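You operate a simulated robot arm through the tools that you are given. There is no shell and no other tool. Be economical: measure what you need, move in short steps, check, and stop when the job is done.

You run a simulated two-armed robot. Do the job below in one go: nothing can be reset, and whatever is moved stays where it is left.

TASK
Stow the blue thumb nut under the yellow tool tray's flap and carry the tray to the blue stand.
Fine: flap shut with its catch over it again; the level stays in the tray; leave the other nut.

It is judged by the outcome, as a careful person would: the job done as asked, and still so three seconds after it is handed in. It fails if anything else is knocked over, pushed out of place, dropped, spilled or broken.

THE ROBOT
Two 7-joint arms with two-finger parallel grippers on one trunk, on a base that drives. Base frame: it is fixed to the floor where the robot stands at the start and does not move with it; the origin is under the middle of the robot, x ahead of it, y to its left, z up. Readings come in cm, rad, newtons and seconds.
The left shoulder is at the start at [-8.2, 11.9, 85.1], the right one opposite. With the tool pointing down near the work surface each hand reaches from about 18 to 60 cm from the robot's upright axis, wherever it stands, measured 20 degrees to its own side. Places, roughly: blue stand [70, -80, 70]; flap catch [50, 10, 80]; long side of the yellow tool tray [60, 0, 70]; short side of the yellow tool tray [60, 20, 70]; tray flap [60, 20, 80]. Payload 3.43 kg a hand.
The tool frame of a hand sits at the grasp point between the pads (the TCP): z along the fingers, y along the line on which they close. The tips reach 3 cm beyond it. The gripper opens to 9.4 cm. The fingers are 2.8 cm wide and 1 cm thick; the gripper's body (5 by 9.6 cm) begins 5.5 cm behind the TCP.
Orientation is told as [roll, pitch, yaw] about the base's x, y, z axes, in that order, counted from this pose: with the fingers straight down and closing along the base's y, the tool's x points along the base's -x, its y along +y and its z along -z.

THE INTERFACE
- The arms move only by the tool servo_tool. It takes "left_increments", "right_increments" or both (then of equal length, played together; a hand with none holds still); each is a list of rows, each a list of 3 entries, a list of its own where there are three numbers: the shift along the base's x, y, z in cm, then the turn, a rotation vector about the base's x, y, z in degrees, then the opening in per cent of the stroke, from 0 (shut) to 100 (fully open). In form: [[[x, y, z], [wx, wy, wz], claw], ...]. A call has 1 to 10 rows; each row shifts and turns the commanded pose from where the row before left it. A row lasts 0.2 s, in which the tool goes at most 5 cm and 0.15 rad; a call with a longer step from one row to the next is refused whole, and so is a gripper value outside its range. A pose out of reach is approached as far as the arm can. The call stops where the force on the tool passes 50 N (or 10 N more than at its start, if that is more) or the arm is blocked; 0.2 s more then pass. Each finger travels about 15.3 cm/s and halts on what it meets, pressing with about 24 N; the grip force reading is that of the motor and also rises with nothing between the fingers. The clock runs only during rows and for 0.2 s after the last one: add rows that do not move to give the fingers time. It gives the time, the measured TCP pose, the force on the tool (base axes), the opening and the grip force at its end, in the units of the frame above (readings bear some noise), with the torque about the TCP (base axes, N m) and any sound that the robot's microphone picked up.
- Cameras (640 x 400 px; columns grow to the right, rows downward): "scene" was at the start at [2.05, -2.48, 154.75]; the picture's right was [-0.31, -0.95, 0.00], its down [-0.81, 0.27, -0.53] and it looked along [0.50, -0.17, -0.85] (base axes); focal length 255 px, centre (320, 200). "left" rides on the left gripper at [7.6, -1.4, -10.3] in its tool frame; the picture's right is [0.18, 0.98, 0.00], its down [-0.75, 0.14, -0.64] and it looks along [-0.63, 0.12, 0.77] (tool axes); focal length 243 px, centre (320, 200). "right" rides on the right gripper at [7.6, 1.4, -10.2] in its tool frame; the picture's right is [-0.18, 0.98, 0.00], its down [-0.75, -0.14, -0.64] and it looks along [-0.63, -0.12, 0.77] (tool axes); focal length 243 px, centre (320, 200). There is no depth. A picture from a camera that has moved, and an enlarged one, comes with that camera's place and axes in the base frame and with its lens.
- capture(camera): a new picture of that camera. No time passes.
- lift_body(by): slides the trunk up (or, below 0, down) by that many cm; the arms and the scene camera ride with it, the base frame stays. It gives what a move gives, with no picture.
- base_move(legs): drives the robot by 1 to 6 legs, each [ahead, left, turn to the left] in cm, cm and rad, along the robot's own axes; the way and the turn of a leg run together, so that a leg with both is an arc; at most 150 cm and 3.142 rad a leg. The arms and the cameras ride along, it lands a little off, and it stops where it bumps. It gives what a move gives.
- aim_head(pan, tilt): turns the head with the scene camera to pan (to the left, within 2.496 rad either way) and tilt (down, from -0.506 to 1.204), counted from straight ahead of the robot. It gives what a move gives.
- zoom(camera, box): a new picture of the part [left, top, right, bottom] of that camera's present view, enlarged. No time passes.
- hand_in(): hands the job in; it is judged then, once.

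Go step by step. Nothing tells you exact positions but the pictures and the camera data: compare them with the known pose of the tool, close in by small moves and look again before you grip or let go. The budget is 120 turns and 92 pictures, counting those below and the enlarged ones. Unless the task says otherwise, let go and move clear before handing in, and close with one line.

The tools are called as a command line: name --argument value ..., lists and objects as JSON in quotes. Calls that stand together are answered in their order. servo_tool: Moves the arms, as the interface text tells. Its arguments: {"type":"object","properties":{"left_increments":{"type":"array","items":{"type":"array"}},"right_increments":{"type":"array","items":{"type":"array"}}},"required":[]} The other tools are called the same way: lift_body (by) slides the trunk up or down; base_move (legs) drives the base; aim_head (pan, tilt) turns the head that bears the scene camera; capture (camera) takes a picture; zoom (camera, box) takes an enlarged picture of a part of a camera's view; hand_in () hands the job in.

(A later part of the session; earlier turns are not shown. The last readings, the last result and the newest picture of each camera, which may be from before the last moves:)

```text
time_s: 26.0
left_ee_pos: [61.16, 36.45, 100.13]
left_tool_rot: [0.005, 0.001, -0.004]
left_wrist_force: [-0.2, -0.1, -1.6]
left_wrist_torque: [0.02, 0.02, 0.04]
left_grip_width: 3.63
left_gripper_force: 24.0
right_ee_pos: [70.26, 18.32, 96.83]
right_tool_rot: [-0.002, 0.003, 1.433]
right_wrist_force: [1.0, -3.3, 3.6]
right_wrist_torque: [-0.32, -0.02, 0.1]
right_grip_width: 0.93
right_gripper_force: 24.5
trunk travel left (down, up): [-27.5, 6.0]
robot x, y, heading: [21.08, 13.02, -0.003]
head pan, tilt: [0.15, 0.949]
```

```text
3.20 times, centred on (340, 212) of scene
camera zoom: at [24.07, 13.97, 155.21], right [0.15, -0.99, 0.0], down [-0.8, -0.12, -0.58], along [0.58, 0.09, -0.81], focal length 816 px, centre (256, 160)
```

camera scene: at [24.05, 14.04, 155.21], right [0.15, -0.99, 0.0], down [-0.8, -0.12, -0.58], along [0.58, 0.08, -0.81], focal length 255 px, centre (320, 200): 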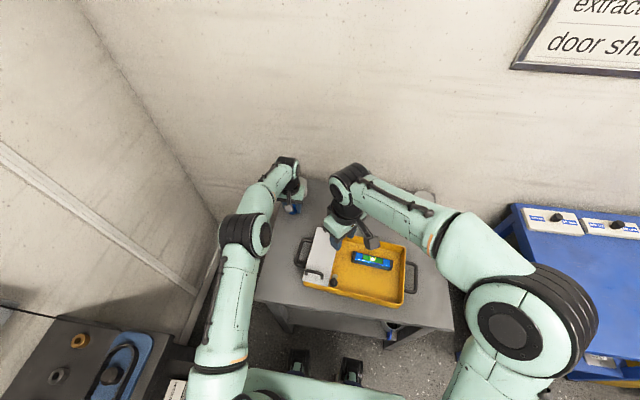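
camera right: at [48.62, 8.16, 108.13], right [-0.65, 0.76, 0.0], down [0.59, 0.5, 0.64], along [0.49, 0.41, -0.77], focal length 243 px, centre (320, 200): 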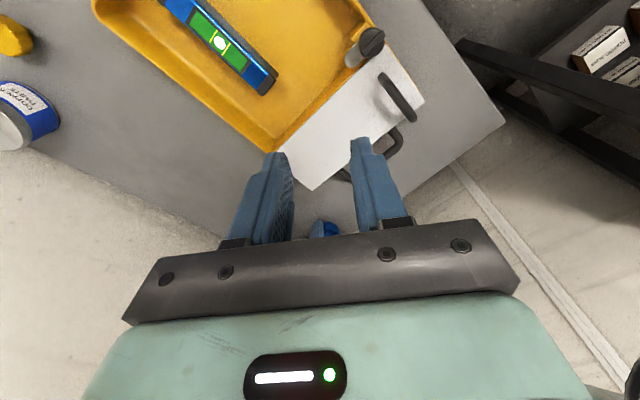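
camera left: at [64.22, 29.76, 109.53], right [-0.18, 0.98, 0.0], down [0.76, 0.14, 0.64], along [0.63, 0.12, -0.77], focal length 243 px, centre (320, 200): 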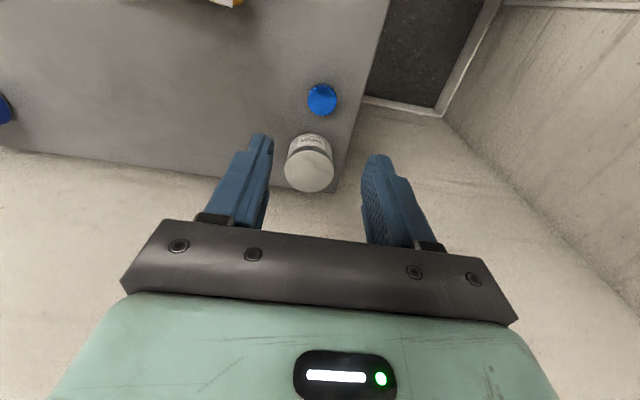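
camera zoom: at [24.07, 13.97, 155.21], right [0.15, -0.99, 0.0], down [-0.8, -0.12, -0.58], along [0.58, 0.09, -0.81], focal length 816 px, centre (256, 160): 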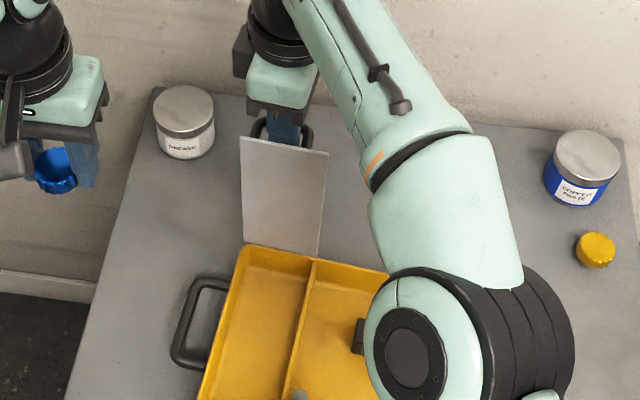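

The flap is held open at about 92° and the compartment is clear, centred near [56, 19.3]. I'll turn the left hand so it closes along the compartment's length and bring the nut over.

servo_tool --left_increments '[[[-0.6, 0, 0], [0, 0, -8.5], 20], [[-0.6, 0, 0], [0, 0, -8.5], 20], [[-0.6, 0, 0], [0, 0, -8.5], 20], [[-0.6, 0, 0], [0, 0, -8.5], 20], [[-0.6, 0, 0], [0, 0, -8.5], 20], [[-0.6, 0, 0], [0, 0, -8.5], 20], [[-0.6, 0, 0], [0, 0, -8.5], 20], [[-0.6, 0, 0], [0, 0, -8.5], 20], [[-0.6, 0, 0], [0, 0, -8.5], 20], [[-0.6, 0, 0], [0, 0, -8.5], 20]]'

servo_tool --left_increments '[[[0, -3.4, 0], [0, 0, -5], 20], [[0, -3.4, -1], [0, 0, -5], 20], [[0, -3.4, -2], [0, 0, 0], 20], [[0, -3.4, -3], [0, 0, 0], 20], [[0, -3.4, -3], [0, 0, 0], 20]]'

capture --camera "left"

zoom --camera "scene" --box '[240, 150, 440, 275]'

```text
time_s: 28.2
left_ee_pos: [55.07, 36.65, 100.12]
left_tool_rot: [0.001, 0.002, -1.489]
left_wrist_force: [-0.5, 0.2, 0.0]
left_wrist_torque: [0.02, -0.02, -0.03]
left_grip_width: 3.65
left_gripper_force: 23.9
right_ee_pos: [70.17, 18.24, 97.08]
right_tool_rot: [0.0, -0.001, 1.432]
right_wrist_force: [-0.3, -0.7, -0.1]
right_wrist_torque: [-0.06, 0.03, 0.13]
right_grip_width: 0.95
right_gripper_force: 24.6
trunk travel left (down, up): [-27.5, 6.0]
robot x, y, heading: [21.36, 13.39, -0.003]
head pan, tilt: [0.15, 0.949]
```

```text
time_s: 29.4
left_ee_pos: [55.14, 19.55, 91.15]
left_tool_rot: [-0.001, 0.002, -1.66]
left_wrist_force: [0.6, -0.1, -0.6]
left_wrist_torque: [-0.02, -0.06, 0.01]
left_grip_width: 3.65
left_gripper_force: 24.7
right_ee_pos: [70.37, 18.36, 97.06]
right_tool_rot: [0.002, -0.001, 1.429]
right_wrist_force: [-0.4, -1.5, -0.1]
right_wrist_torque: [0.21, -0.08, 0.05]
right_grip_width: 0.93
right_gripper_force: 24.0
trunk travel left (down, up): [-27.5, 6.0]
robot x, y, heading: [21.42, 12.89, -0.004]
head pan, tilt: [0.15, 0.949]
```

```text
57 pictures are left
camera left: at [54.4, 27.21, 101.45], right [1.0, 0.1, 0.0], down [0.07, -0.76, 0.64], along [0.06, -0.64, -0.77], focal length 243 px, centre (320, 200)
```

left: 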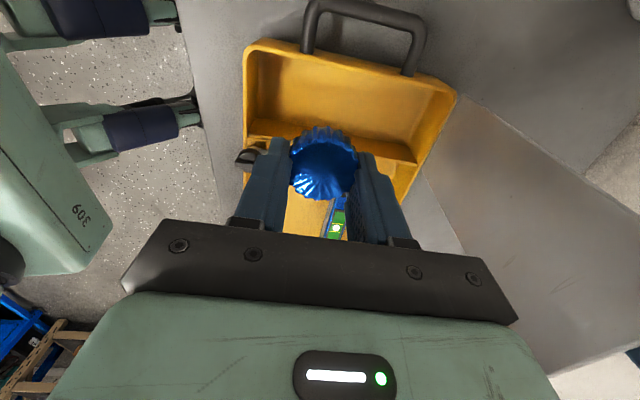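

```text
3.20 times, centred on (340, 212) of scene
camera zoom: at [24.12, 13.99, 155.21], right [0.15, -0.99, 0.0], down [-0.8, -0.12, -0.58], along [0.58, 0.09, -0.81], focal length 816 px, centre (256, 160)
```

zoom: 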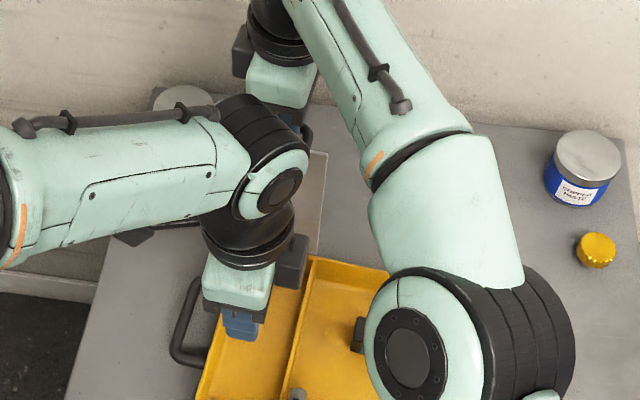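

The nut is over the compartment. I'll lower it and feel for the floor.

servo_tool --left_increments '[[[0, 0.1, -4], [0, 0, 0], 20], [[0, 0, -4], [0, 0, 0], 20], [[0, 0, -3], [0, 0, 0], 20], [[0, 0, -1], [0, 0, 0], 20]]'

zoom --camera "left" --box '[200, 40, 440, 190]'

```text
time_s: 30.4
left_ee_pos: [55.26, 19.63, 79.16]
left_tool_rot: [0.003, 0.002, -1.661]
left_wrist_force: [-0.5, 0.0, -0.7]
left_wrist_torque: [0.01, -0.03, -0.01]
left_grip_width: 3.63
left_gripper_force: 24.2
right_ee_pos: [70.18, 18.27, 97.06]
right_tool_rot: [0.0, 0.0, 1.431]
right_wrist_force: [-0.9, -0.5, 0.0]
right_wrist_torque: [0.03, -0.02, -0.01]
right_grip_width: 0.92
right_gripper_force: 23.7
trunk travel left (down, up): [-27.5, 6.0]
robot x, y, heading: [21.35, 13.15, -0.004]
head pan, tilt: [0.15, 0.949]
```

```text
2.67 times, centred on (320, 115) of left
camera zoom: at [54.38, 27.34, 89.41], right [1.0, 0.1, 0.0], down [0.07, -0.76, 0.64], along [0.06, -0.64, -0.77], focal length 647 px, centre (320, 427)
```

zoom: 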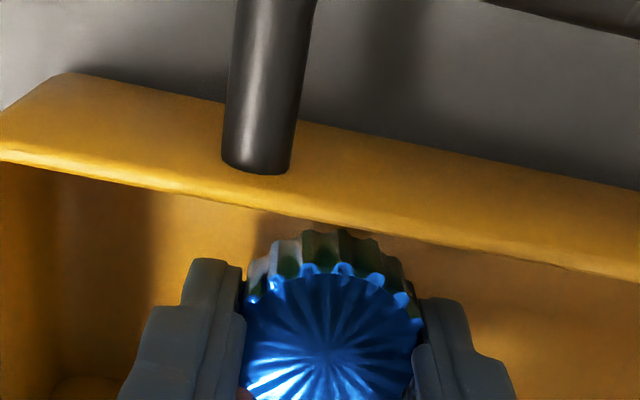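

servo_tool --left_increments '[[[0, 0, -0.5], [0, 0, 0], 20], [[0, 0, -0.5], [0, 0, 0], 20]]'

```text
time_s: 31.0
left_ee_pos: [55.14, 19.73, 78.14]
left_tool_rot: [0.0, 0.002, -1.659]
left_wrist_force: [-0.4, 0.0, -0.7]
left_wrist_torque: [0.01, -0.02, 0.01]
left_grip_width: 3.64
left_gripper_force: 23.7
right_ee_pos: [70.23, 18.32, 97.0]
right_tool_rot: [0.001, -0.001, 1.43]
right_wrist_force: [-0.1, -1.7, 0.3]
right_wrist_torque: [0.02, 0.0, -0.01]
right_grip_width: 0.93
right_gripper_force: 24.2
trunk travel left (down, up): [-27.5, 6.0]
robot x, y, heading: [21.16, 13.4, -0.006]
head pan, tilt: [0.15, 0.949]
```

servo_tool --left_increments '[[[0, 0, -0.4], [0, 0, 0], 20], [[0, 0, -0.2], [0, 0, 0], 20]]'

```text
time_s: 31.6
left_ee_pos: [55.17, 19.81, 77.78]
left_tool_rot: [0.003, 0.0, -1.659]
left_wrist_force: [-4.1, 2.7, 15.1]
left_wrist_torque: [0.17, 0.01, 0.05]
left_grip_width: 3.63
left_gripper_force: 24.1
right_ee_pos: [70.14, 18.39, 96.96]
right_tool_rot: [0.0, 0.0, 1.433]
right_wrist_force: [-1.0, -0.1, -1.3]
right_wrist_torque: [0.2, -0.07, 0.0]
right_grip_width: 0.9
right_gripper_force: 23.8
trunk travel left (down, up): [-27.5, 6.0]
robot x, y, heading: [21.25, 12.77, -0.007]
head pan, tilt: [0.15, 0.949]
```

The nut rests on the compartment floor. I'll back off slightly, release, rise and check.

servo_tool --left_increments '[[[0, 0, 0.2], [0, 0, 0], 20], [[0, 0, 0], [0, 0, 0], 50], [[0, 0, 0], [0, 0, 0], 55], [[0, 0, 3], [0, 0, 0], 55], [[0, 0, 4], [0, 0, 0], 55], [[0, 0, 4], [0, 0, 0], 55]]'

zoom --camera "left" --box '[200, 40, 440, 190]'

```text
time_s: 33.0
left_ee_pos: [55.06, 19.65, 88.79]
left_tool_rot: [-0.001, 0.002, -1.659]
left_wrist_force: [0.1, -0.3, 0.8]
left_wrist_torque: [0.0, 0.03, 0.04]
left_grip_width: 5.16
left_gripper_force: 0.0
right_ee_pos: [70.21, 18.43, 97.03]
right_tool_rot: [-0.001, 0.0, 1.431]
right_wrist_force: [-0.3, -0.5, 0.5]
right_wrist_torque: [-0.19, 0.09, -0.03]
right_grip_width: 0.92
right_gripper_force: 24.4
trunk travel left (down, up): [-27.5, 6.0]
robot x, y, heading: [21.16, 13.13, -0.003]
head pan, tilt: [0.15, 0.949]
```

```text
2.67 times, centred on (320, 115) of left
camera zoom: at [54.37, 27.39, 99.08], right [1.0, 0.1, 0.0], down [0.07, -0.76, 0.64], along [0.06, -0.64, -0.77], focal length 647 px, centre (320, 427)
```

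zoom: 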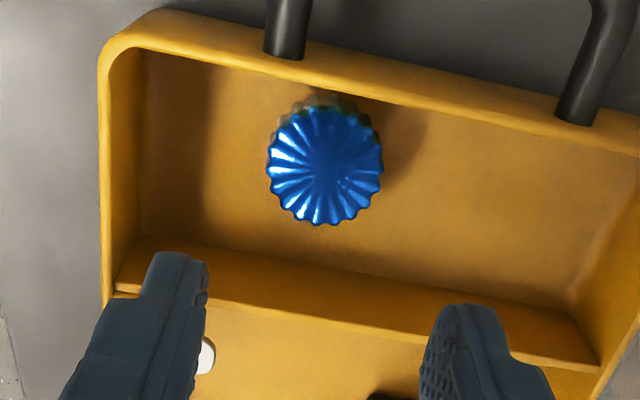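

The nut is in the compartment. I'll withdraw the left hand up and to the left, clear of the flap's swing.

servo_tool --left_increments '[[[0, 0, 4], [0, 0, 0], 55], [[0, 1, 4], [0, 0, 0], 55], [[0, 3, 3], [0, 0, 0], 55], [[0, 4, 0], [0, 0, 0], 55], [[0, 4, 0], [0, 0, 0], 55], [[0, 4, 0], [0, 0, 0], 55]]'

servo_tool --right_increments '[[[-1.5, 0, 0.2], [0, 0, 0], 0], [[-2.2, 0, 0.1], [0, 0, 0], 0], [[-2.2, -0.2, -0.15], [0, 0, 0], 0], [[0, 0, 0], [0, 0, 0], 0]]'

```text
time_s: 34.4
left_ee_pos: [55.17, 35.76, 99.93]
left_tool_rot: [0.0, 0.001, -1.662]
left_wrist_force: [0.5, -0.2, -0.1]
left_wrist_torque: [0.01, 0.02, 0.0]
left_grip_width: 5.19
left_gripper_force: 0.1
right_ee_pos: [70.25, 18.38, 96.97]
right_tool_rot: [0.0, 0.001, 1.43]
right_wrist_force: [0.2, 0.8, -0.6]
right_wrist_torque: [-0.24, 0.01, 0.0]
right_grip_width: 0.93
right_gripper_force: 23.5
trunk travel left (down, up): [-27.5, 6.0]
robot x, y, heading: [21.19, 12.96, 0.001]
head pan, tilt: [0.15, 0.949]
```

```text
time_s: 35.4
left_ee_pos: [55.2, 35.69, 99.86]
left_tool_rot: [0.0, 0.001, -1.661]
left_wrist_force: [0.1, -0.3, -0.6]
left_wrist_torque: [0.01, -0.01, 0.0]
left_grip_width: 5.18
left_gripper_force: 0.0
right_ee_pos: [64.34, 18.01, 97.32]
right_tool_rot: [0.0, 0.002, 1.429]
right_wrist_force: [0.3, -1.1, -0.4]
right_wrist_torque: [0.01, 0.07, 0.06]
right_grip_width: 0.91
right_gripper_force: 23.7
trunk travel left (down, up): [-27.5, 6.0]
robot x, y, heading: [21.43, 13.06, -0.008]
head pan, tilt: [0.15, 0.949]
```

The left hand is clear. I fitted the true arc and will close the flap along it.

servo_tool --right_increments '[[[-2.41, 0.24, -0.5], [0, 0, 0], 0], [[-2.32, 0.23, -0.83], [0, 0, 0], 0], [[-2.18, 0.22, -1.14], [0, 0, 0], 0], [[-2.0, 0.2, -1.43], [0, 0, 0], 0], [[-1.79, 0.18, -1.7], [0, 0, 0], 0]]'

servo_tool --right_increments '[[[-1.52, 0.15, -1.92], [0, 0, 0], 0], [[-1.25, 0.13, -2.13], [0, 0, 0], 0], [[-0.94, 0.09, -2.27], [0, 0, 0], 0], [[-0.41, 0.04, -1.4], [0, 0, 0], 0], [[0, 0, 0], [0, 0, 0], 0]]'

zoom --camera "right" --box '[200, 60, 440, 210]'

zoom --camera "scene" --box '[240, 180, 440, 305]'

```text
time_s: 36.6
left_ee_pos: [55.06, 35.62, 99.98]
left_tool_rot: [-0.001, 0.002, -1.66]
left_wrist_force: [0.3, 0.9, -0.2]
left_wrist_torque: [0.03, 0.0, 0.03]
left_grip_width: 5.15
left_gripper_force: 0.0
right_ee_pos: [53.55, 19.34, 91.58]
right_tool_rot: [-0.003, 0.001, 1.432]
right_wrist_force: [1.1, 0.7, 0.0]
right_wrist_torque: [-0.12, -0.04, 0.48]
right_grip_width: 0.94
right_gripper_force: 24.4
trunk travel left (down, up): [-27.5, 6.0]
robot x, y, heading: [21.58, 13.41, -0.005]
head pan, tilt: [0.15, 0.949]
```

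```text
time_s: 37.8
left_ee_pos: [55.17, 35.7, 99.93]
left_tool_rot: [0.0, 0.002, -1.659]
left_wrist_force: [1.1, 0.4, -0.3]
left_wrist_torque: [0.0, 0.03, 0.01]
left_grip_width: 5.2
left_gripper_force: 0.0
right_ee_pos: [49.62, 19.63, 83.92]
right_tool_rot: [-0.004, -0.001, 1.431]
right_wrist_force: [1.9, 0.5, 9.5]
right_wrist_torque: [-0.36, 0.0, 0.58]
right_grip_width: 0.94
right_gripper_force: 23.8
trunk travel left (down, up): [-27.5, 6.0]
robot x, y, heading: [21.06, 13.15, -0.007]
head pan, tilt: [0.15, 0.949]
```

```text
2.67 times, centred on (320, 135) of right
camera zoom: at [47.07, 12.37, 94.06], right [-0.95, 0.32, 0.0], down [0.24, 0.73, 0.64], along [0.21, 0.61, -0.77], focal length 647 px, centre (320, 373)
```

zoom: 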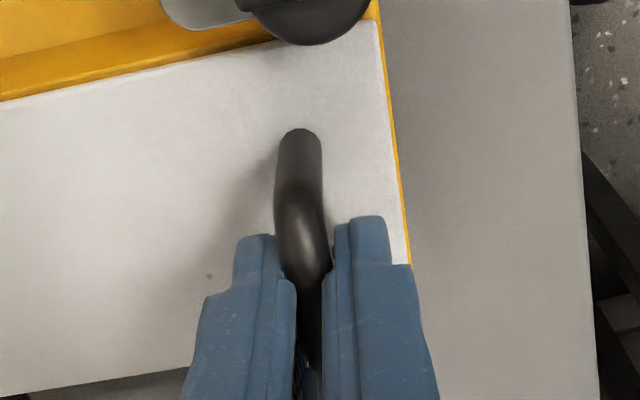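

```text
3.20 times, centred on (340, 242) of scene
camera zoom: at [24.03, 14.03, 155.23], right [0.15, -0.99, 0.0], down [-0.8, -0.12, -0.58], along [0.58, 0.09, -0.81], focal length 816 px, centre (256, 64)
```

zoom: 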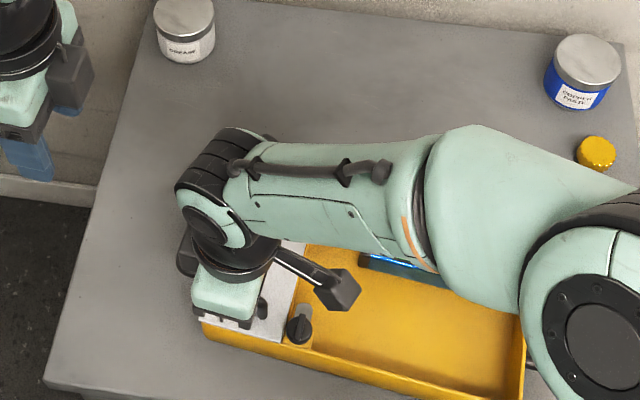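

The flap is shut. I'll release the handle, rise, turn the hand back and go over the knob.

servo_tool --right_increments '[[[0, 0, 0], [0, 0, 0], 40], [[0, 0, 0], [0, 0, 0], 40], [[0, 0, 4], [0, 0, 0], 40], [[0, 0, 4], [0, 0, 0], 40], [[0, -1, 3], [0, 0, -8], 40], [[0, -1, 0], [0, 0, -8], 35], [[-0.4, -1, 0], [0, 0, -8], 31], [[-0.4, -1, 0], [0, 0, -8], 31], [[-0.4, -1, 0], [0, 0, -8], 31], [[-0.3, -0.8, 0], [0, 0, -8], 31]]'

servo_tool --right_increments '[[[0, 0, 0], [0, 0, -8], 31], [[0, 0, 0], [0, 0, -8], 31], [[0, 0, 0], [0, 0, -8], 31], [[0, 0, -3], [0, 0, -8], 31], [[0, 0, -3], [0, 0, -2], 31]]'

zoom --camera "right" --box '[200, 60, 440, 210]'

```text
time_s: 40.0
left_ee_pos: [55.16, 35.62, 99.81]
left_tool_rot: [0.0, 0.0, -1.66]
left_wrist_force: [0.0, 0.3, -0.3]
left_wrist_torque: [-0.05, 0.0, -0.01]
left_grip_width: 5.15
left_gripper_force: 0.0
right_ee_pos: [47.94, 13.78, 94.94]
right_tool_rot: [-0.001, 0.001, 0.59]
right_wrist_force: [0.6, -0.7, -0.3]
right_wrist_torque: [-0.03, 0.01, 0.02]
right_grip_width: 2.94
right_gripper_force: 0.1
trunk travel left (down, up): [-27.5, 6.0]
robot x, y, heading: [21.33, 13.33, -0.003]
head pan, tilt: [0.15, 0.949]
```

```text
time_s: 41.2
left_ee_pos: [55.19, 35.63, 99.76]
left_tool_rot: [0.001, 0.002, -1.661]
left_wrist_force: [0.2, -0.6, -0.8]
left_wrist_torque: [-0.01, -0.03, 0.01]
left_grip_width: 5.16
left_gripper_force: 0.0
right_ee_pos: [48.03, 13.88, 88.76]
right_tool_rot: [0.001, -0.002, -0.002]
right_wrist_force: [0.3, -0.3, 0.2]
right_wrist_torque: [-0.01, 0.01, 0.0]
right_grip_width: 2.89
right_gripper_force: 0.0
trunk travel left (down, up): [-27.5, 6.0]
robot x, y, heading: [21.21, 13.5, -0.003]
head pan, tilt: [0.15, 0.949]
```

```text
2.67 times, centred on (320, 135) of right
camera zoom: at [40.36, 15.42, 98.99], right [0.19, 0.98, 0.0], down [0.75, -0.14, 0.64], along [0.63, -0.12, -0.77], focal length 647 px, centre (320, 373)
```

zoom: 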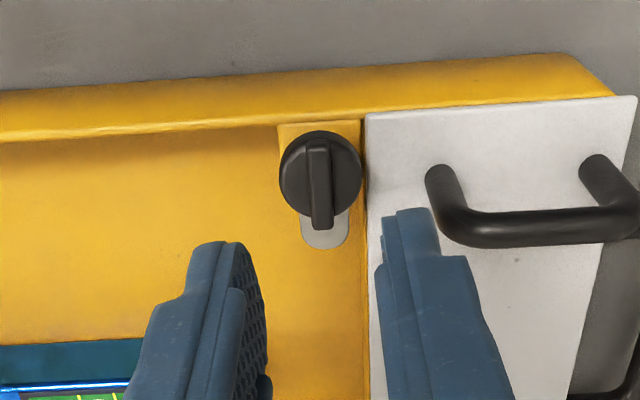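

servo_tool --right_increments '[[[0.05, 0, -3], [0, 0, 0], 31], [[0, 0, -2.3], [0, 0, 0], 31], [[0, 0, 0], [0, 0, 0], 0], [[0, 0, 0], [0, 0, 0], 0], [[0, 0, 0], [0, 0, 0], 0]]'

zoom --camera "right" --box '[200, 60, 440, 210]'

```text
time_s: 42.4
left_ee_pos: [55.12, 35.62, 99.94]
left_tool_rot: [0.003, 0.0, -1.661]
left_wrist_force: [0.4, 0.2, -1.3]
left_wrist_torque: [0.0, 0.02, -0.04]
left_grip_width: 5.17
left_gripper_force: 0.0
right_ee_pos: [48.12, 13.85, 83.55]
right_tool_rot: [0.002, -0.001, 0.001]
right_wrist_force: [0.4, 0.9, 17.1]
right_wrist_torque: [0.03, -0.06, -0.02]
right_grip_width: 2.3
right_gripper_force: 23.9
trunk travel left (down, up): [-27.5, 6.0]
robot x, y, heading: [21.43, 13.38, -0.002]
head pan, tilt: [0.15, 0.949]
```

```text
2.67 times, centred on (320, 135) of right
camera zoom: at [40.46, 15.41, 93.76], right [0.18, 0.98, 0.0], down [0.75, -0.14, 0.64], along [0.63, -0.12, -0.77], focal length 647 px, centre (320, 373)
```

zoom: 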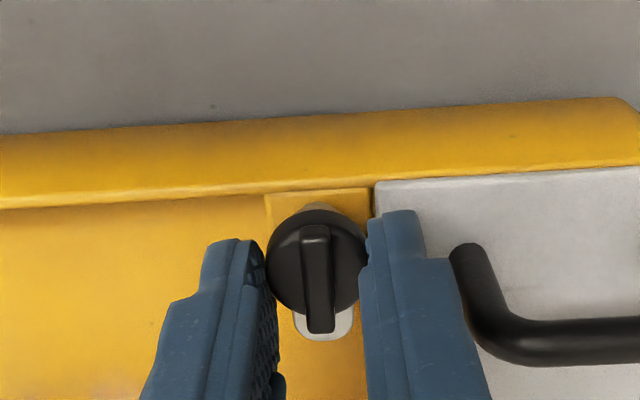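

Knob gripped. I'll turn it back counter-clockwise.

servo_tool --right_increments '[[[0, 0, 0.15], [0, 0, 8], 0], [[0, 0, 0], [0, 0, 8], 0], [[0, 0, 0], [0, 0, 8], 0], [[0, 0, 0], [0, 0, 8], 0]]'

servo_tool --right_increments '[[[0, 0, 0], [0, 0, 8], 0], [[0, 0, 0], [0, 0, 8], 0], [[0, 0, 0], [0, 0, 8], 0], [[0, 0, 0], [0, 0, 8], 0]]'

zoom --camera "right" --box '[200, 60, 440, 210]'

```text
time_s: 43.4
left_ee_pos: [55.19, 35.69, 99.83]
left_tool_rot: [-0.001, 0.002, -1.659]
left_wrist_force: [-1.6, 0.2, -0.4]
left_wrist_torque: [0.01, 0.01, -0.03]
left_grip_width: 5.15
left_gripper_force: 0.1
right_ee_pos: [47.89, 13.72, 83.59]
right_tool_rot: [-0.001, 0.002, 0.561]
right_wrist_force: [0.1, 0.3, -0.1]
right_wrist_torque: [-0.02, 0.32, -0.02]
right_grip_width: 2.32
right_gripper_force: 24.3
trunk travel left (down, up): [-27.5, 6.0]
robot x, y, heading: [21.25, 13.37, 0.001]
head pan, tilt: [0.15, 0.949]
```

```text
time_s: 44.4
left_ee_pos: [55.14, 35.65, 99.81]
left_tool_rot: [0.0, 0.002, -1.66]
left_wrist_force: [-0.6, 0.4, 0.8]
left_wrist_torque: [-0.01, 0.0, 0.02]
left_grip_width: 5.18
left_gripper_force: 0.0
right_ee_pos: [48.03, 13.8, 83.8]
right_tool_rot: [0.001, 0.0, 1.121]
right_wrist_force: [-0.7, 0.8, 0.1]
right_wrist_torque: [-0.22, 0.1, 0.01]
right_grip_width: 2.31
right_gripper_force: 24.3
trunk travel left (down, up): [-27.5, 6.0]
robot x, y, heading: [21.37, 13.22, -0.001]
head pan, tilt: [0.15, 0.949]
```

```text
2.67 times, centred on (320, 135) of right
camera zoom: at [43.45, 7.72, 93.92], right [-0.8, 0.59, 0.0], down [0.46, 0.62, 0.64], along [0.38, 0.52, -0.77], focal length 647 px, centre (320, 373)
```

zoom: 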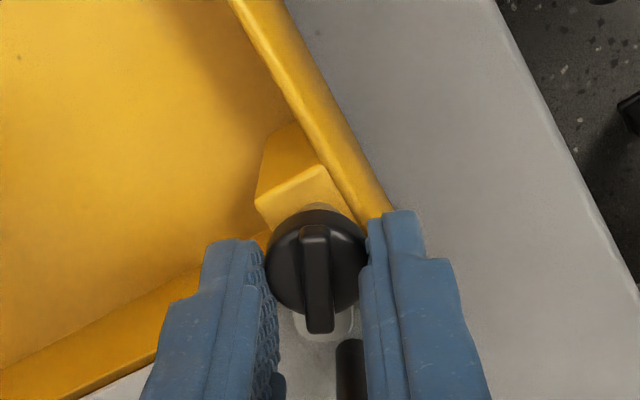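

Turning well. I'll finish the last 26°, release and rise to check.

servo_tool --right_increments '[[[0, 0, 0], [0, 0, 8], 0], [[0, 0, 0], [0, 0, 8], 0], [[0, 0, 0], [0, 0, 8], 0], [[0, 0, 0], [0, 0, 2], 0], [[0, 0, 0], [0, 0, 0], 0]]'

servo_tool --right_increments '[[[0, 0, 0], [0, 0, 0], 35], [[0, 0, 0], [0, 0, 0], 35], [[0, 0, 3], [0, 0, 0], 35], [[0, 0, 4], [0, 0, 0], 35], [[0, 0, 4], [0, 0, 0], 35]]'

zoom --camera "right" --box '[200, 60, 440, 210]'

```text
time_s: 45.6
left_ee_pos: [55.06, 35.66, 99.86]
left_tool_rot: [-0.001, 0.002, -1.661]
left_wrist_force: [0.3, 0.0, -0.7]
left_wrist_torque: [0.01, -0.02, 0.05]
left_grip_width: 5.16
left_gripper_force: 0.0
right_ee_pos: [48.12, 13.75, 83.71]
right_tool_rot: [0.0, 0.001, 1.571]
right_wrist_force: [-0.8, 1.3, -0.5]
right_wrist_torque: [-0.25, 0.1, 0.0]
right_grip_width: 2.3
right_gripper_force: 24.0
trunk travel left (down, up): [-27.5, 6.0]
robot x, y, heading: [20.96, 13.16, -0.006]
head pan, tilt: [0.15, 0.949]
```

```text
time_s: 46.8
left_ee_pos: [55.1, 35.77, 99.89]
left_tool_rot: [0.001, 0.003, -1.659]
left_wrist_force: [0.5, 0.8, 1.1]
left_wrist_torque: [-0.01, -0.01, -0.01]
left_grip_width: 5.17
left_gripper_force: 0.2
right_ee_pos: [47.96, 13.81, 94.67]
right_tool_rot: [0.001, 0.0, 1.572]
right_wrist_force: [-0.3, -0.7, -0.1]
right_wrist_torque: [0.04, -0.03, -0.01]
right_grip_width: 3.28
right_gripper_force: 0.1
trunk travel left (down, up): [-27.5, 6.0]
robot x, y, heading: [21.67, 13.41, -0.002]
head pan, tilt: [0.15, 0.949]
```

```text
2.67 times, centred on (320, 135) of right
camera zoom: at [46.48, 6.34, 104.88], right [-0.98, 0.18, 0.0], down [0.14, 0.75, 0.64], along [0.12, 0.63, -0.77], focal length 647 px, centre (320, 373)
```

zoom: 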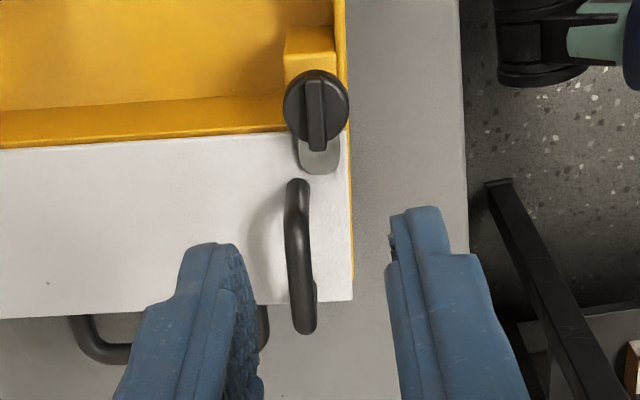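

The catch is back over the shut flap, like at the start. Now I'll back off the bench slightly and centre on the tray. Then I'll turn both hands to close along y above the two end handles.

base_move --legs '[[-2, 0, 0], [0, -6, 0]]'

servo_tool --left_increments '[[[0, 0, 0.5], [0, 0, 8.5], 60], [[0, 0, 0.5], [0, 0, 8.5], 60], [[0, 0, 0.5], [0, 0, 8.5], 60], [[0, 0, 0.5], [0, 0, 8.5], 60], [[0, 0, 0.5], [0, 0, 8.5], 60], [[0, 0, 0], [0, 0, 8.5], 60], [[0, 0, 0], [0, 0, 8.5], 60], [[0, 0, 0], [0, 0, 8.5], 60], [[0, 0, 0], [0, 0, 8.5], 60], [[0, 0, 0], [0, 0, 8.5], 60]]' --right_increments '[[[0, -2, 1], [0, 0, -8.5], 60], [[0, -2, 1], [0, 0, -8.5], 60], [[0, -2, 1], [0, 0, -8.5], 60], [[0, -2, 1], [0, 0, -8.5], 60], [[0, -2, 1], [0, 0, -8.5], 60], [[1, -2, 0], [0, 0, -8.5], 60], [[1, -2, 0], [0, 0, -8.5], 60], [[1, -2, 0], [0, 0, -8.5], 60], [[1, -2, 0], [0, 0, -8.5], 60], [[1, -2, 0], [0, 0, -8.5], 60]]'

servo_tool --left_increments '[[[0, 0, 0], [0, 0, 4], 60]]' --right_increments '[[[0, 0, 0], [0, 0, -8], 60]]'

aim_head --pan 0.0 --tilt 1.0

capture --camera "scene"

capture --camera "right"

capture --camera "left"

```text
time_s: 48.4
left_ee_pos: [53.16, 29.62, 99.91]
left_tool_rot: [-0.001, 0.002, -1.663]
left_wrist_force: [0.4, 0.3, 1.0]
left_wrist_torque: [0.01, 0.0, -0.02]
left_grip_width: 5.18
left_gripper_force: 0.1
right_ee_pos: [45.85, 7.74, 94.58]
right_tool_rot: [0.0, -0.001, 1.571]
right_wrist_force: [-0.4, -0.8, -0.2]
right_wrist_torque: [0.04, 0.02, -0.06]
right_grip_width: 3.29
right_gripper_force: 0.2
trunk travel left (down, up): [-27.5, 6.0]
robot x, y, heading: [19.24, 7.02, -0.003]
head pan, tilt: [0.15, 0.949]
```

```text
time_s: 50.6
left_ee_pos: [53.14, 29.63, 102.26]
left_tool_rot: [-0.001, 0.002, -0.174]
left_wrist_force: [0.4, -0.7, 0.0]
left_wrist_torque: [0.01, 0.01, -0.02]
left_grip_width: 5.67
left_gripper_force: 0.1
right_ee_pos: [51.03, -12.26, 99.66]
right_tool_rot: [0.0, -0.001, 0.085]
right_wrist_force: [0.3, -0.2, 0.1]
right_wrist_torque: [-0.02, 0.04, -0.01]
right_grip_width: 5.66
right_gripper_force: 0.0
trunk travel left (down, up): [-27.5, 6.0]
robot x, y, heading: [19.6, 7.33, -0.005]
head pan, tilt: [0.15, 0.949]
```

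```text
time_s: 51.0
left_ee_pos: [53.05, 29.58, 102.35]
left_tool_rot: [-0.001, 0.002, -0.105]
left_wrist_force: [0.1, -1.0, 0.0]
left_wrist_torque: [0.01, 0.01, 0.02]
left_grip_width: 5.63
left_gripper_force: 0.1
right_ee_pos: [50.96, -12.17, 99.7]
right_tool_rot: [0.0, 0.001, -0.057]
right_wrist_force: [0.6, 0.2, -0.7]
right_wrist_torque: [0.02, 0.0, 0.0]
right_grip_width: 5.65
right_gripper_force: 0.1
trunk travel left (down, up): [-27.5, 6.0]
robot x, y, heading: [19.19, 7.17, -0.005]
head pan, tilt: [0.15, 0.949]
```

```text
time_s: 51.7
left_ee_pos: [53.14, 29.69, 102.47]
left_tool_rot: [0.0, 0.002, -0.108]
left_wrist_force: [0.0, 1.2, -0.3]
left_wrist_torque: [-0.07, -0.02, 0.0]
left_grip_width: 5.63
left_gripper_force: 0.2
right_ee_pos: [50.89, -12.14, 99.58]
right_tool_rot: [0.001, 0.0, -0.052]
right_wrist_force: [-0.3, -0.4, -0.1]
right_wrist_torque: [-0.02, -0.02, 0.01]
right_grip_width: 5.64
right_gripper_force: 0.0
trunk travel left (down, up): [-27.5, 6.0]
robot x, y, heading: [19.56, 7.29, -0.004]
head pan, tilt: [0.0, 1.0]
```

```text
47 pictures are left
camera scene: at [21.78, 6.95, 154.86], right [0.0, -1.0, 0.0], down [-0.84, 0.0, -0.54], along [0.54, 0.0, -0.84], focal length 255 px, centre (320, 200)
```

scene: 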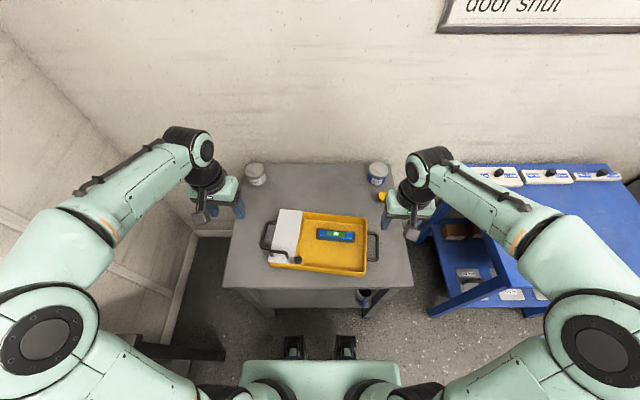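

```text
46 pictures are left
camera right: at [43.38, -10.18, 109.79], right [0.23, 0.97, 0.0], down [0.75, -0.18, 0.64], along [0.62, -0.15, -0.77], focal length 243 px, centre (320, 200)
```

right: 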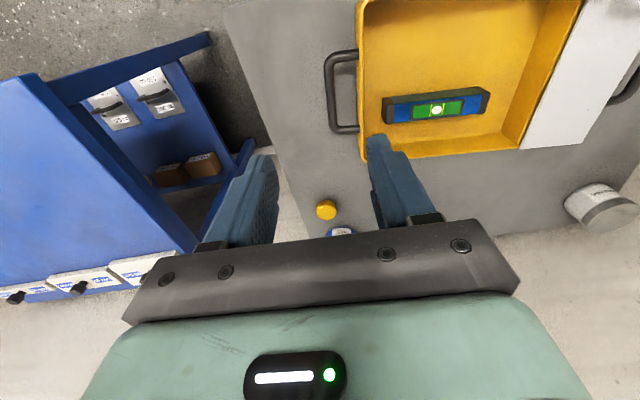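

```text
45 pictures are left
camera left: at [45.36, 29.02, 112.64], right [-0.08, 1.0, 0.0], down [0.77, 0.06, 0.64], along [0.64, 0.05, -0.77], focal length 243 px, centre (320, 200)
```

left: 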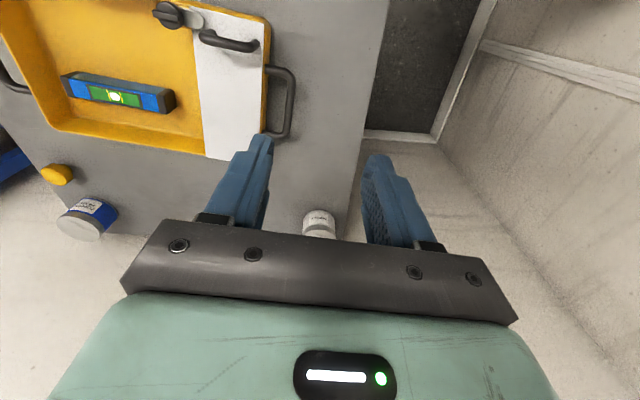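

Left handle bar is at about [57.5, 25.6] and the right at about [53, -11.2], both near z≈76–77, with the tray yawed about -7°. I'll bring both hands above the bars for a closer look.

servo_tool --left_increments '[[[1.5, -1.3, -4], [0, 0, 0], 45], [[1.5, -1.3, -4], [0, 0, 0], 35], [[1.4, -1.4, -4], [0, 0, -0.5], 30]]' --right_increments '[[[0.7, 0.3, -3], [0, 0, -1.5], 45], [[0.7, 0.3, -3], [0, 0, -1.5], 35], [[0.7, 0.3, -3.2], [0, 0, -0.5], 30]]'

zoom --camera "left" --box '[200, 60, 440, 210]'

zoom --camera "right" --box '[200, 60, 440, 210]'

```text
time_s: 52.5
left_ee_pos: [57.46, 25.8, 90.42]
left_tool_rot: [0.0, 0.002, -0.117]
left_wrist_force: [0.5, -0.4, 0.1]
left_wrist_torque: [0.02, -0.03, -0.01]
left_grip_width: 2.82
left_gripper_force: 0.1
right_ee_pos: [53.24, -11.26, 90.25]
right_tool_rot: [0.0, 0.002, -0.113]
right_wrist_force: [0.5, -0.1, 0.0]
right_wrist_torque: [-0.01, 0.05, 0.01]
right_grip_width: 2.82
right_gripper_force: 0.0
trunk travel left (down, up): [-27.5, 6.0]
robot x, y, heading: [19.58, 7.48, -0.002]
head pan, tilt: [0.0, 1.0]
```

```text
2.67 times, centred on (320, 135) of left
camera zoom: at [49.9, 25.14, 100.67], right [-0.07, 1.0, 0.0], down [0.77, 0.05, 0.64], along [0.64, 0.04, -0.77], focal length 647 px, centre (320, 373)
```

zoom: 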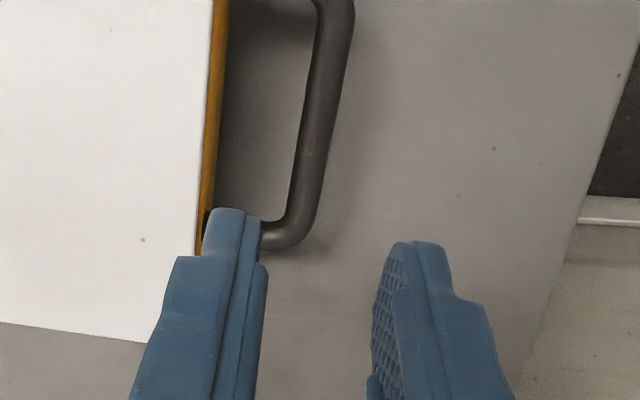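

```text
2.67 times, centred on (320, 135) of right
camera zoom: at [45.68, -8.91, 100.55], right [0.29, 0.96, 0.0], down [0.73, -0.23, 0.64], along [0.61, -0.19, -0.77], focal length 647 px, centre (320, 373)
```

zoom: 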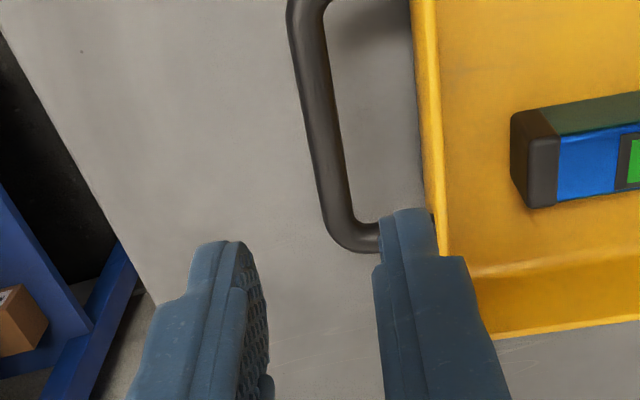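

Refined bar centres are left [58.3, 25.5] and right [54.1, -11.2]. I'll lower to just above the bars and check.

servo_tool --left_increments '[[[0.8, -0.3, -4], [0, 0, 0], 30], [[0, 0, -4], [0, 0, 0], 30], [[0, 0, -1.2], [0, 0, 0], 30]]' --right_increments '[[[0.8, 0.05, -4], [0, 0, 0], 30], [[0, 0, -4], [0, 0, 0], 30], [[0, 0, -1], [0, 0, 0], 30]]'

zoom --camera "left" --box '[200, 60, 440, 210]'

zoom --camera "right" --box '[200, 60, 440, 210]'

```text
time_s: 53.3
left_ee_pos: [58.35, 25.44, 81.07]
left_tool_rot: [0.001, 0.0, -0.115]
left_wrist_force: [0.3, -0.2, 0.6]
left_wrist_torque: [-0.02, 0.02, 0.0]
left_grip_width: 2.83
left_gripper_force: 0.0
right_ee_pos: [53.93, -11.3, 81.33]
right_tool_rot: [-0.001, 0.001, -0.113]
right_wrist_force: [0.3, -0.3, 0.7]
right_wrist_torque: [-0.02, 0.0, 0.0]
right_grip_width: 2.81
right_gripper_force: 0.0
trunk travel left (down, up): [-27.5, 6.0]
robot x, y, heading: [19.2, 7.02, -0.007]
head pan, tilt: [0.0, 1.0]
```

```text
2.67 times, centred on (320, 135) of left
camera zoom: at [50.61, 24.81, 91.37], right [-0.07, 1.0, 0.0], down [0.77, 0.05, 0.64], along [0.64, 0.04, -0.77], focal length 647 px, centre (320, 373)
```

zoom: 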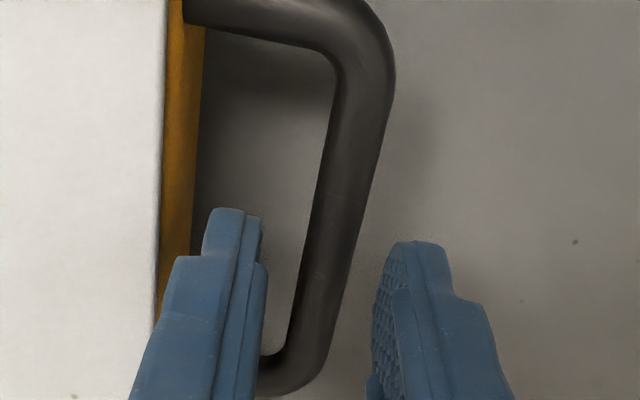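

```text
2.67 times, centred on (320, 135) of right
camera zoom: at [46.41, -8.84, 91.51], right [0.29, 0.96, 0.0], down [0.73, -0.23, 0.64], along [0.61, -0.19, -0.77], focal length 647 px, centre (320, 373)
```

zoom: 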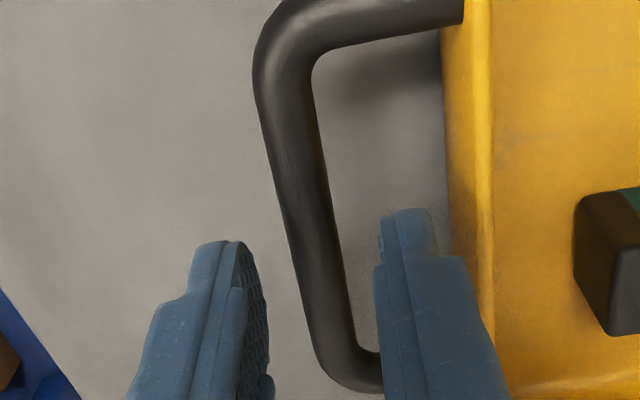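

Both bars sit between the fingers. I'll lower and close.

servo_tool --left_increments '[[[0, 0.1, -2], [0, 0, 0], 30], [[0, 0, -1.6], [0, 0, 0], 30]]' --right_increments '[[[0, 0, -2], [0, 0, 0], 30], [[0, 0, -1.9], [0, 0, 0], 30]]'

zoom --camera "left" --box '[200, 60, 440, 210]'

zoom --camera "right" --box '[200, 60, 440, 210]'

```text
time_s: 53.9
left_ee_pos: [58.29, 25.43, 77.56]
left_tool_rot: [0.001, 0.002, -0.117]
left_wrist_force: [0.1, -0.3, 0.4]
left_wrist_torque: [0.01, 0.04, 0.03]
left_grip_width: 2.83
left_gripper_force: 0.1
right_ee_pos: [53.83, -11.15, 77.46]
right_tool_rot: [-0.001, 0.0, -0.113]
right_wrist_force: [0.1, 0.4, -1.0]
right_wrist_torque: [0.04, 0.02, 0.0]
right_grip_width: 2.82
right_gripper_force: 0.0
trunk travel left (down, up): [-27.5, 6.0]
robot x, y, heading: [18.9, 7.4, -0.004]
head pan, tilt: [0.0, 1.0]
```

```text
2.67 times, centred on (320, 135) of left
camera zoom: at [50.58, 24.89, 87.81], right [-0.07, 1.0, 0.0], down [0.77, 0.05, 0.64], along [0.64, 0.04, -0.77], focal length 647 px, centre (320, 373)
```

zoom: 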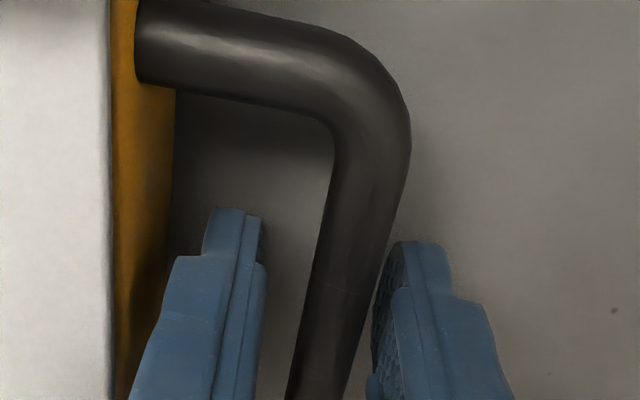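

```text
2.67 times, centred on (320, 135) of right
camera zoom: at [46.42, -8.8, 87.68], right [0.29, 0.96, 0.0], down [0.73, -0.23, 0.64], along [0.61, -0.19, -0.77], focal length 647 px, centre (320, 373)
```

zoom: 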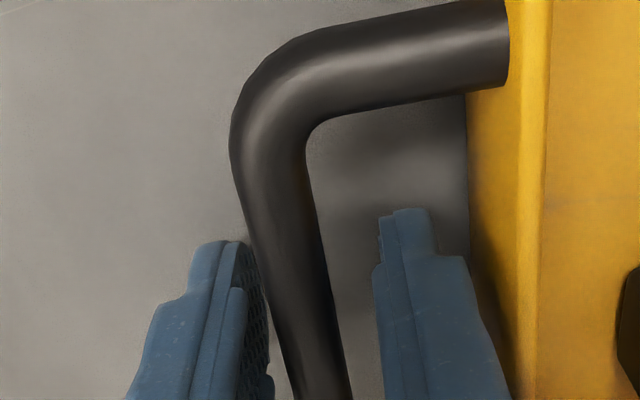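

servo_tool --left_increments '[[[0, 0.15, 0], [0, 0, 0], 30], [[0, 0, 0], [0, 0, 0], 12], [[0, 0, 0], [0, 0, 0], 0], [[0, 0, 0], [0, 0, 0], 0]]' --right_increments '[[[0, -0.2, 0], [0, 0, 0], 30], [[0, 0, 0], [0, 0, 0], 12], [[0, 0, 0], [0, 0, 0], 0], [[0, 0, 0], [0, 0, 0], 0]]'

```text
time_s: 54.9
left_ee_pos: [58.37, 25.47, 77.64]
left_tool_rot: [-0.002, 0.001, -0.118]
left_wrist_force: [-3.6, -11.3, -0.1]
left_wrist_torque: [0.02, -0.14, -0.56]
left_grip_width: 1.6
left_gripper_force: 24.1
right_ee_pos: [53.78, -11.28, 77.5]
right_tool_rot: [0.002, 0.0, -0.111]
right_wrist_force: [1.9, 11.7, 0.2]
right_wrist_torque: [-0.04, -0.1, 0.22]
right_grip_width: 1.59
right_gripper_force: 23.6
trunk travel left (down, up): [-27.5, 6.0]
robot x, y, heading: [19.22, 7.22, 0.0]
head pan, tilt: [0.0, 1.0]
```

Both bars are gripped, 1.6 cm thick, with a small outward stretch. I'll relax it and test-lift 1 cm.

servo_tool --left_increments '[[[0, -0.15, 0], [0, 0, -0.5], 0], [[0, 0, 0.5], [0, 0, 0], 0], [[0, 0, 0.5], [0, 0, 0], 0], [[0, 0, 0], [0, 0, 0], 0]]' --right_increments '[[[0, 0.15, 0], [0, 0, 0], 0], [[0, 0, 0.5], [0, 0, 0], 0], [[0, 0, 0.5], [0, 0, 0], 0], [[0, 0, 0], [0, 0, 0], 0]]'

zoom --camera "scene" --box '[220, 150, 420, 275]'

```text
time_s: 55.9
left_ee_pos: [58.36, 25.45, 78.61]
left_tool_rot: [0.0, 0.002, -0.126]
left_wrist_force: [-1.6, -8.3, -4.8]
left_wrist_torque: [0.09, 0.09, -0.42]
left_grip_width: 1.61
left_gripper_force: 23.8
right_ee_pos: [53.91, -11.37, 78.51]
right_tool_rot: [0.0, 0.003, -0.113]
right_wrist_force: [1.2, 7.9, -3.4]
right_wrist_torque: [-0.02, -0.12, 0.29]
right_grip_width: 1.65
right_gripper_force: 24.3
trunk travel left (down, up): [-27.5, 6.0]
robot x, y, heading: [19.16, 6.9, -0.007]
head pan, tilt: [0.0, 1.0]
```

```text
3.20 times, centred on (320, 212) of scene
camera zoom: at [21.84, 6.94, 154.85], right [0.0, -1.0, 0.0], down [-0.84, 0.0, -0.54], along [0.54, 0.0, -0.84], focal length 816 px, centre (320, 160)
```

zoom: 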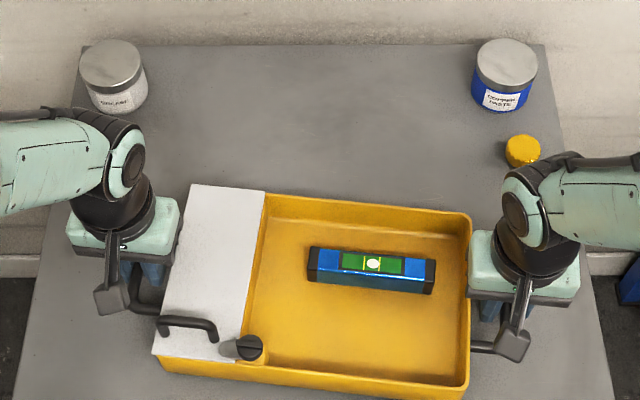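

The tray is about 0.8 kg and lifts level. I'll raise it further, clear of everything.

servo_tool --left_increments '[[[0, -0.1, 1], [0, 0, 0], 0], [[0, 0, 1.5], [0, 0, 0], 0], [[0, 0, 2], [0, 0, 0], 0], [[0, 0, 2], [0, 0, 0], 0], [[0, 0, 2], [0, 0, 0], 0], [[0, 0, 2], [0, 0, 0], 0], [[0, 0, 1.5], [0, 0, 0], 0], [[0, 0, 1], [0, 0, 0], 0]]' --right_increments '[[[0, 0.1, 1], [0, 0, 0], 0], [[0, 0, 1.5], [0, 0, 0], 0], [[0, 0, 2], [0, 0, 0], 0], [[0, 0, 2], [0, 0, 0], 0], [[0, 0, 2], [0, 0, 0], 0], [[0, 0, 2], [0, 0, 0], 0], [[0, 0, 1.5], [0, 0, 0], 0], [[0, 0, 1], [0, 0, 0], 0]]'

aim_head --pan -0.6 --tilt 0.8

capture --camera "scene"

```text
time_s: 57.7
left_ee_pos: [58.19, 25.54, 91.59]
left_tool_rot: [0.002, 0.001, -0.124]
left_wrist_force: [2.2, 13.9, -5.1]
left_wrist_torque: [-0.05, -0.09, -0.45]
left_grip_width: 1.62
left_gripper_force: 23.8
right_ee_pos: [53.92, -11.13, 91.42]
right_tool_rot: [-0.002, 0.001, -0.117]
right_wrist_force: [-0.8, -13.1, -3.4]
right_wrist_torque: [0.07, 0.04, 0.31]
right_grip_width: 1.6
right_gripper_force: 23.7
trunk travel left (down, up): [-27.5, 6.0]
robot x, y, heading: [19.5, 7.65, -0.001]
head pan, tilt: [0.0, 1.0]
```

```text
time_s: 58.7
left_ee_pos: [58.2, 25.41, 91.44]
left_tool_rot: [0.003, 0.001, -0.123]
left_wrist_force: [2.1, 21.4, -4.7]
left_wrist_torque: [-0.08, -0.09, -0.38]
left_grip_width: 1.63
left_gripper_force: 23.5
right_ee_pos: [53.78, -11.2, 91.34]
right_tool_rot: [-0.001, 0.001, -0.117]
right_wrist_force: [-2.1, -20.1, -3.7]
right_wrist_torque: [0.07, 0.07, 0.28]
right_grip_width: 1.63
right_gripper_force: 24.1
trunk travel left (down, up): [-27.5, 6.0]
robot x, y, heading: [19.3, 7.25, -0.001]
head pan, tilt: [-0.6, 0.799]
```

```text
37 pictures are left
camera scene: at [21.5, 2.39, 156.36], right [-0.57, -0.82, 0.0], down [-0.59, 0.41, -0.7], along [0.57, -0.4, -0.72], focal length 255 px, centre (320, 200)
```

scene: 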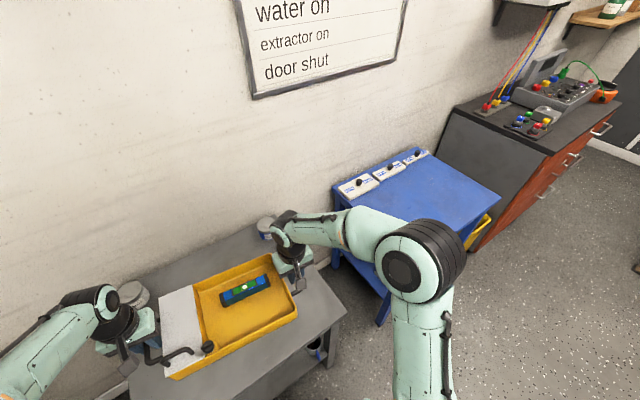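

The tray is raised with its bottom near z≈87. The blue stand top spans roughly x 42–92, y -118 to -56, with boxes along its far edge. I'll ease the squeeze, back off, then strafe right.

servo_tool --left_increments '[[[0, 0.06, 0], [0, 0, 0], 0], [[0, 0, 0], [0, 0, 0], 0]]' --right_increments '[[[0, -0.06, 0], [0, 0, 0], 0], [[0, 0, 0], [0, 0, 0], 0]]'

base_move --legs '[[-14, 0, 0]]'

base_move --legs '[[0, -30, 0]]'

capture --camera "scene"

```text
time_s: 59.3
left_ee_pos: [58.38, 25.46, 91.49]
left_tool_rot: [0.001, 0.004, -0.126]
left_wrist_force: [1.8, 18.7, -3.9]
left_wrist_torque: [-0.06, -0.11, -0.44]
left_grip_width: 1.63
left_gripper_force: 24.4
right_ee_pos: [53.94, -11.16, 91.53]
right_tool_rot: [-0.002, 0.002, -0.113]
right_wrist_force: [-2.1, -17.8, -4.1]
right_wrist_torque: [0.02, 0.11, 0.27]
right_grip_width: 1.63
right_gripper_force: 23.6
trunk travel left (down, up): [-27.5, 6.0]
robot x, y, heading: [19.38, 7.2, -0.008]
head pan, tilt: [-0.6, 0.799]
```

```text
time_s: 60.6
left_ee_pos: [44.4, 25.55, 91.57]
left_tool_rot: [0.001, 0.001, -0.125]
left_wrist_force: [1.3, 18.7, -3.6]
left_wrist_torque: [-0.07, -0.01, -0.4]
left_grip_width: 1.64
left_gripper_force: 23.5
right_ee_pos: [39.84, -11.16, 91.57]
right_tool_rot: [0.0, 0.001, -0.116]
right_wrist_force: [-2.5, -18.9, -3.9]
right_wrist_torque: [0.04, -0.07, 0.28]
right_grip_width: 1.63
right_gripper_force: 23.6
trunk travel left (down, up): [-27.5, 6.0]
robot x, y, heading: [5.41, 7.26, -0.006]
head pan, tilt: [-0.6, 0.799]
```

```text
time_s: 63.8
left_ee_pos: [44.18, -4.14, 91.49]
left_tool_rot: [0.002, 0.004, -0.124]
left_wrist_force: [0.1, 2.6, -4.7]
left_wrist_torque: [0.05, 0.0, -0.46]
left_grip_width: 1.6
left_gripper_force: 24.0
right_ee_pos: [39.96, -40.92, 91.44]
right_tool_rot: [-0.001, 0.001, -0.113]
right_wrist_force: [0.9, -2.2, -3.3]
right_wrist_torque: [0.05, -0.03, 0.26]
right_grip_width: 1.65
right_gripper_force: 23.9
trunk travel left (down, up): [-27.5, 6.0]
robot x, y, heading: [5.13, -22.2, 0.001]
head pan, tilt: [-0.6, 0.799]
```

```text
36 pictures are left
camera scene: at [7.48, -27.32, 156.37], right [-0.57, -0.82, 0.0], down [-0.59, 0.41, -0.7], along [0.57, -0.4, -0.72], focal length 255 px, centre (320, 200)
```

scene: 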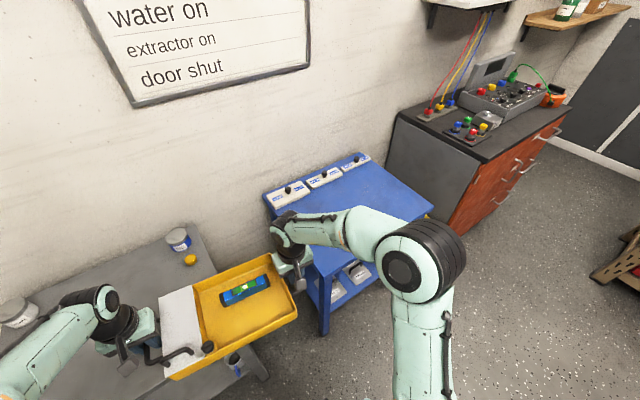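

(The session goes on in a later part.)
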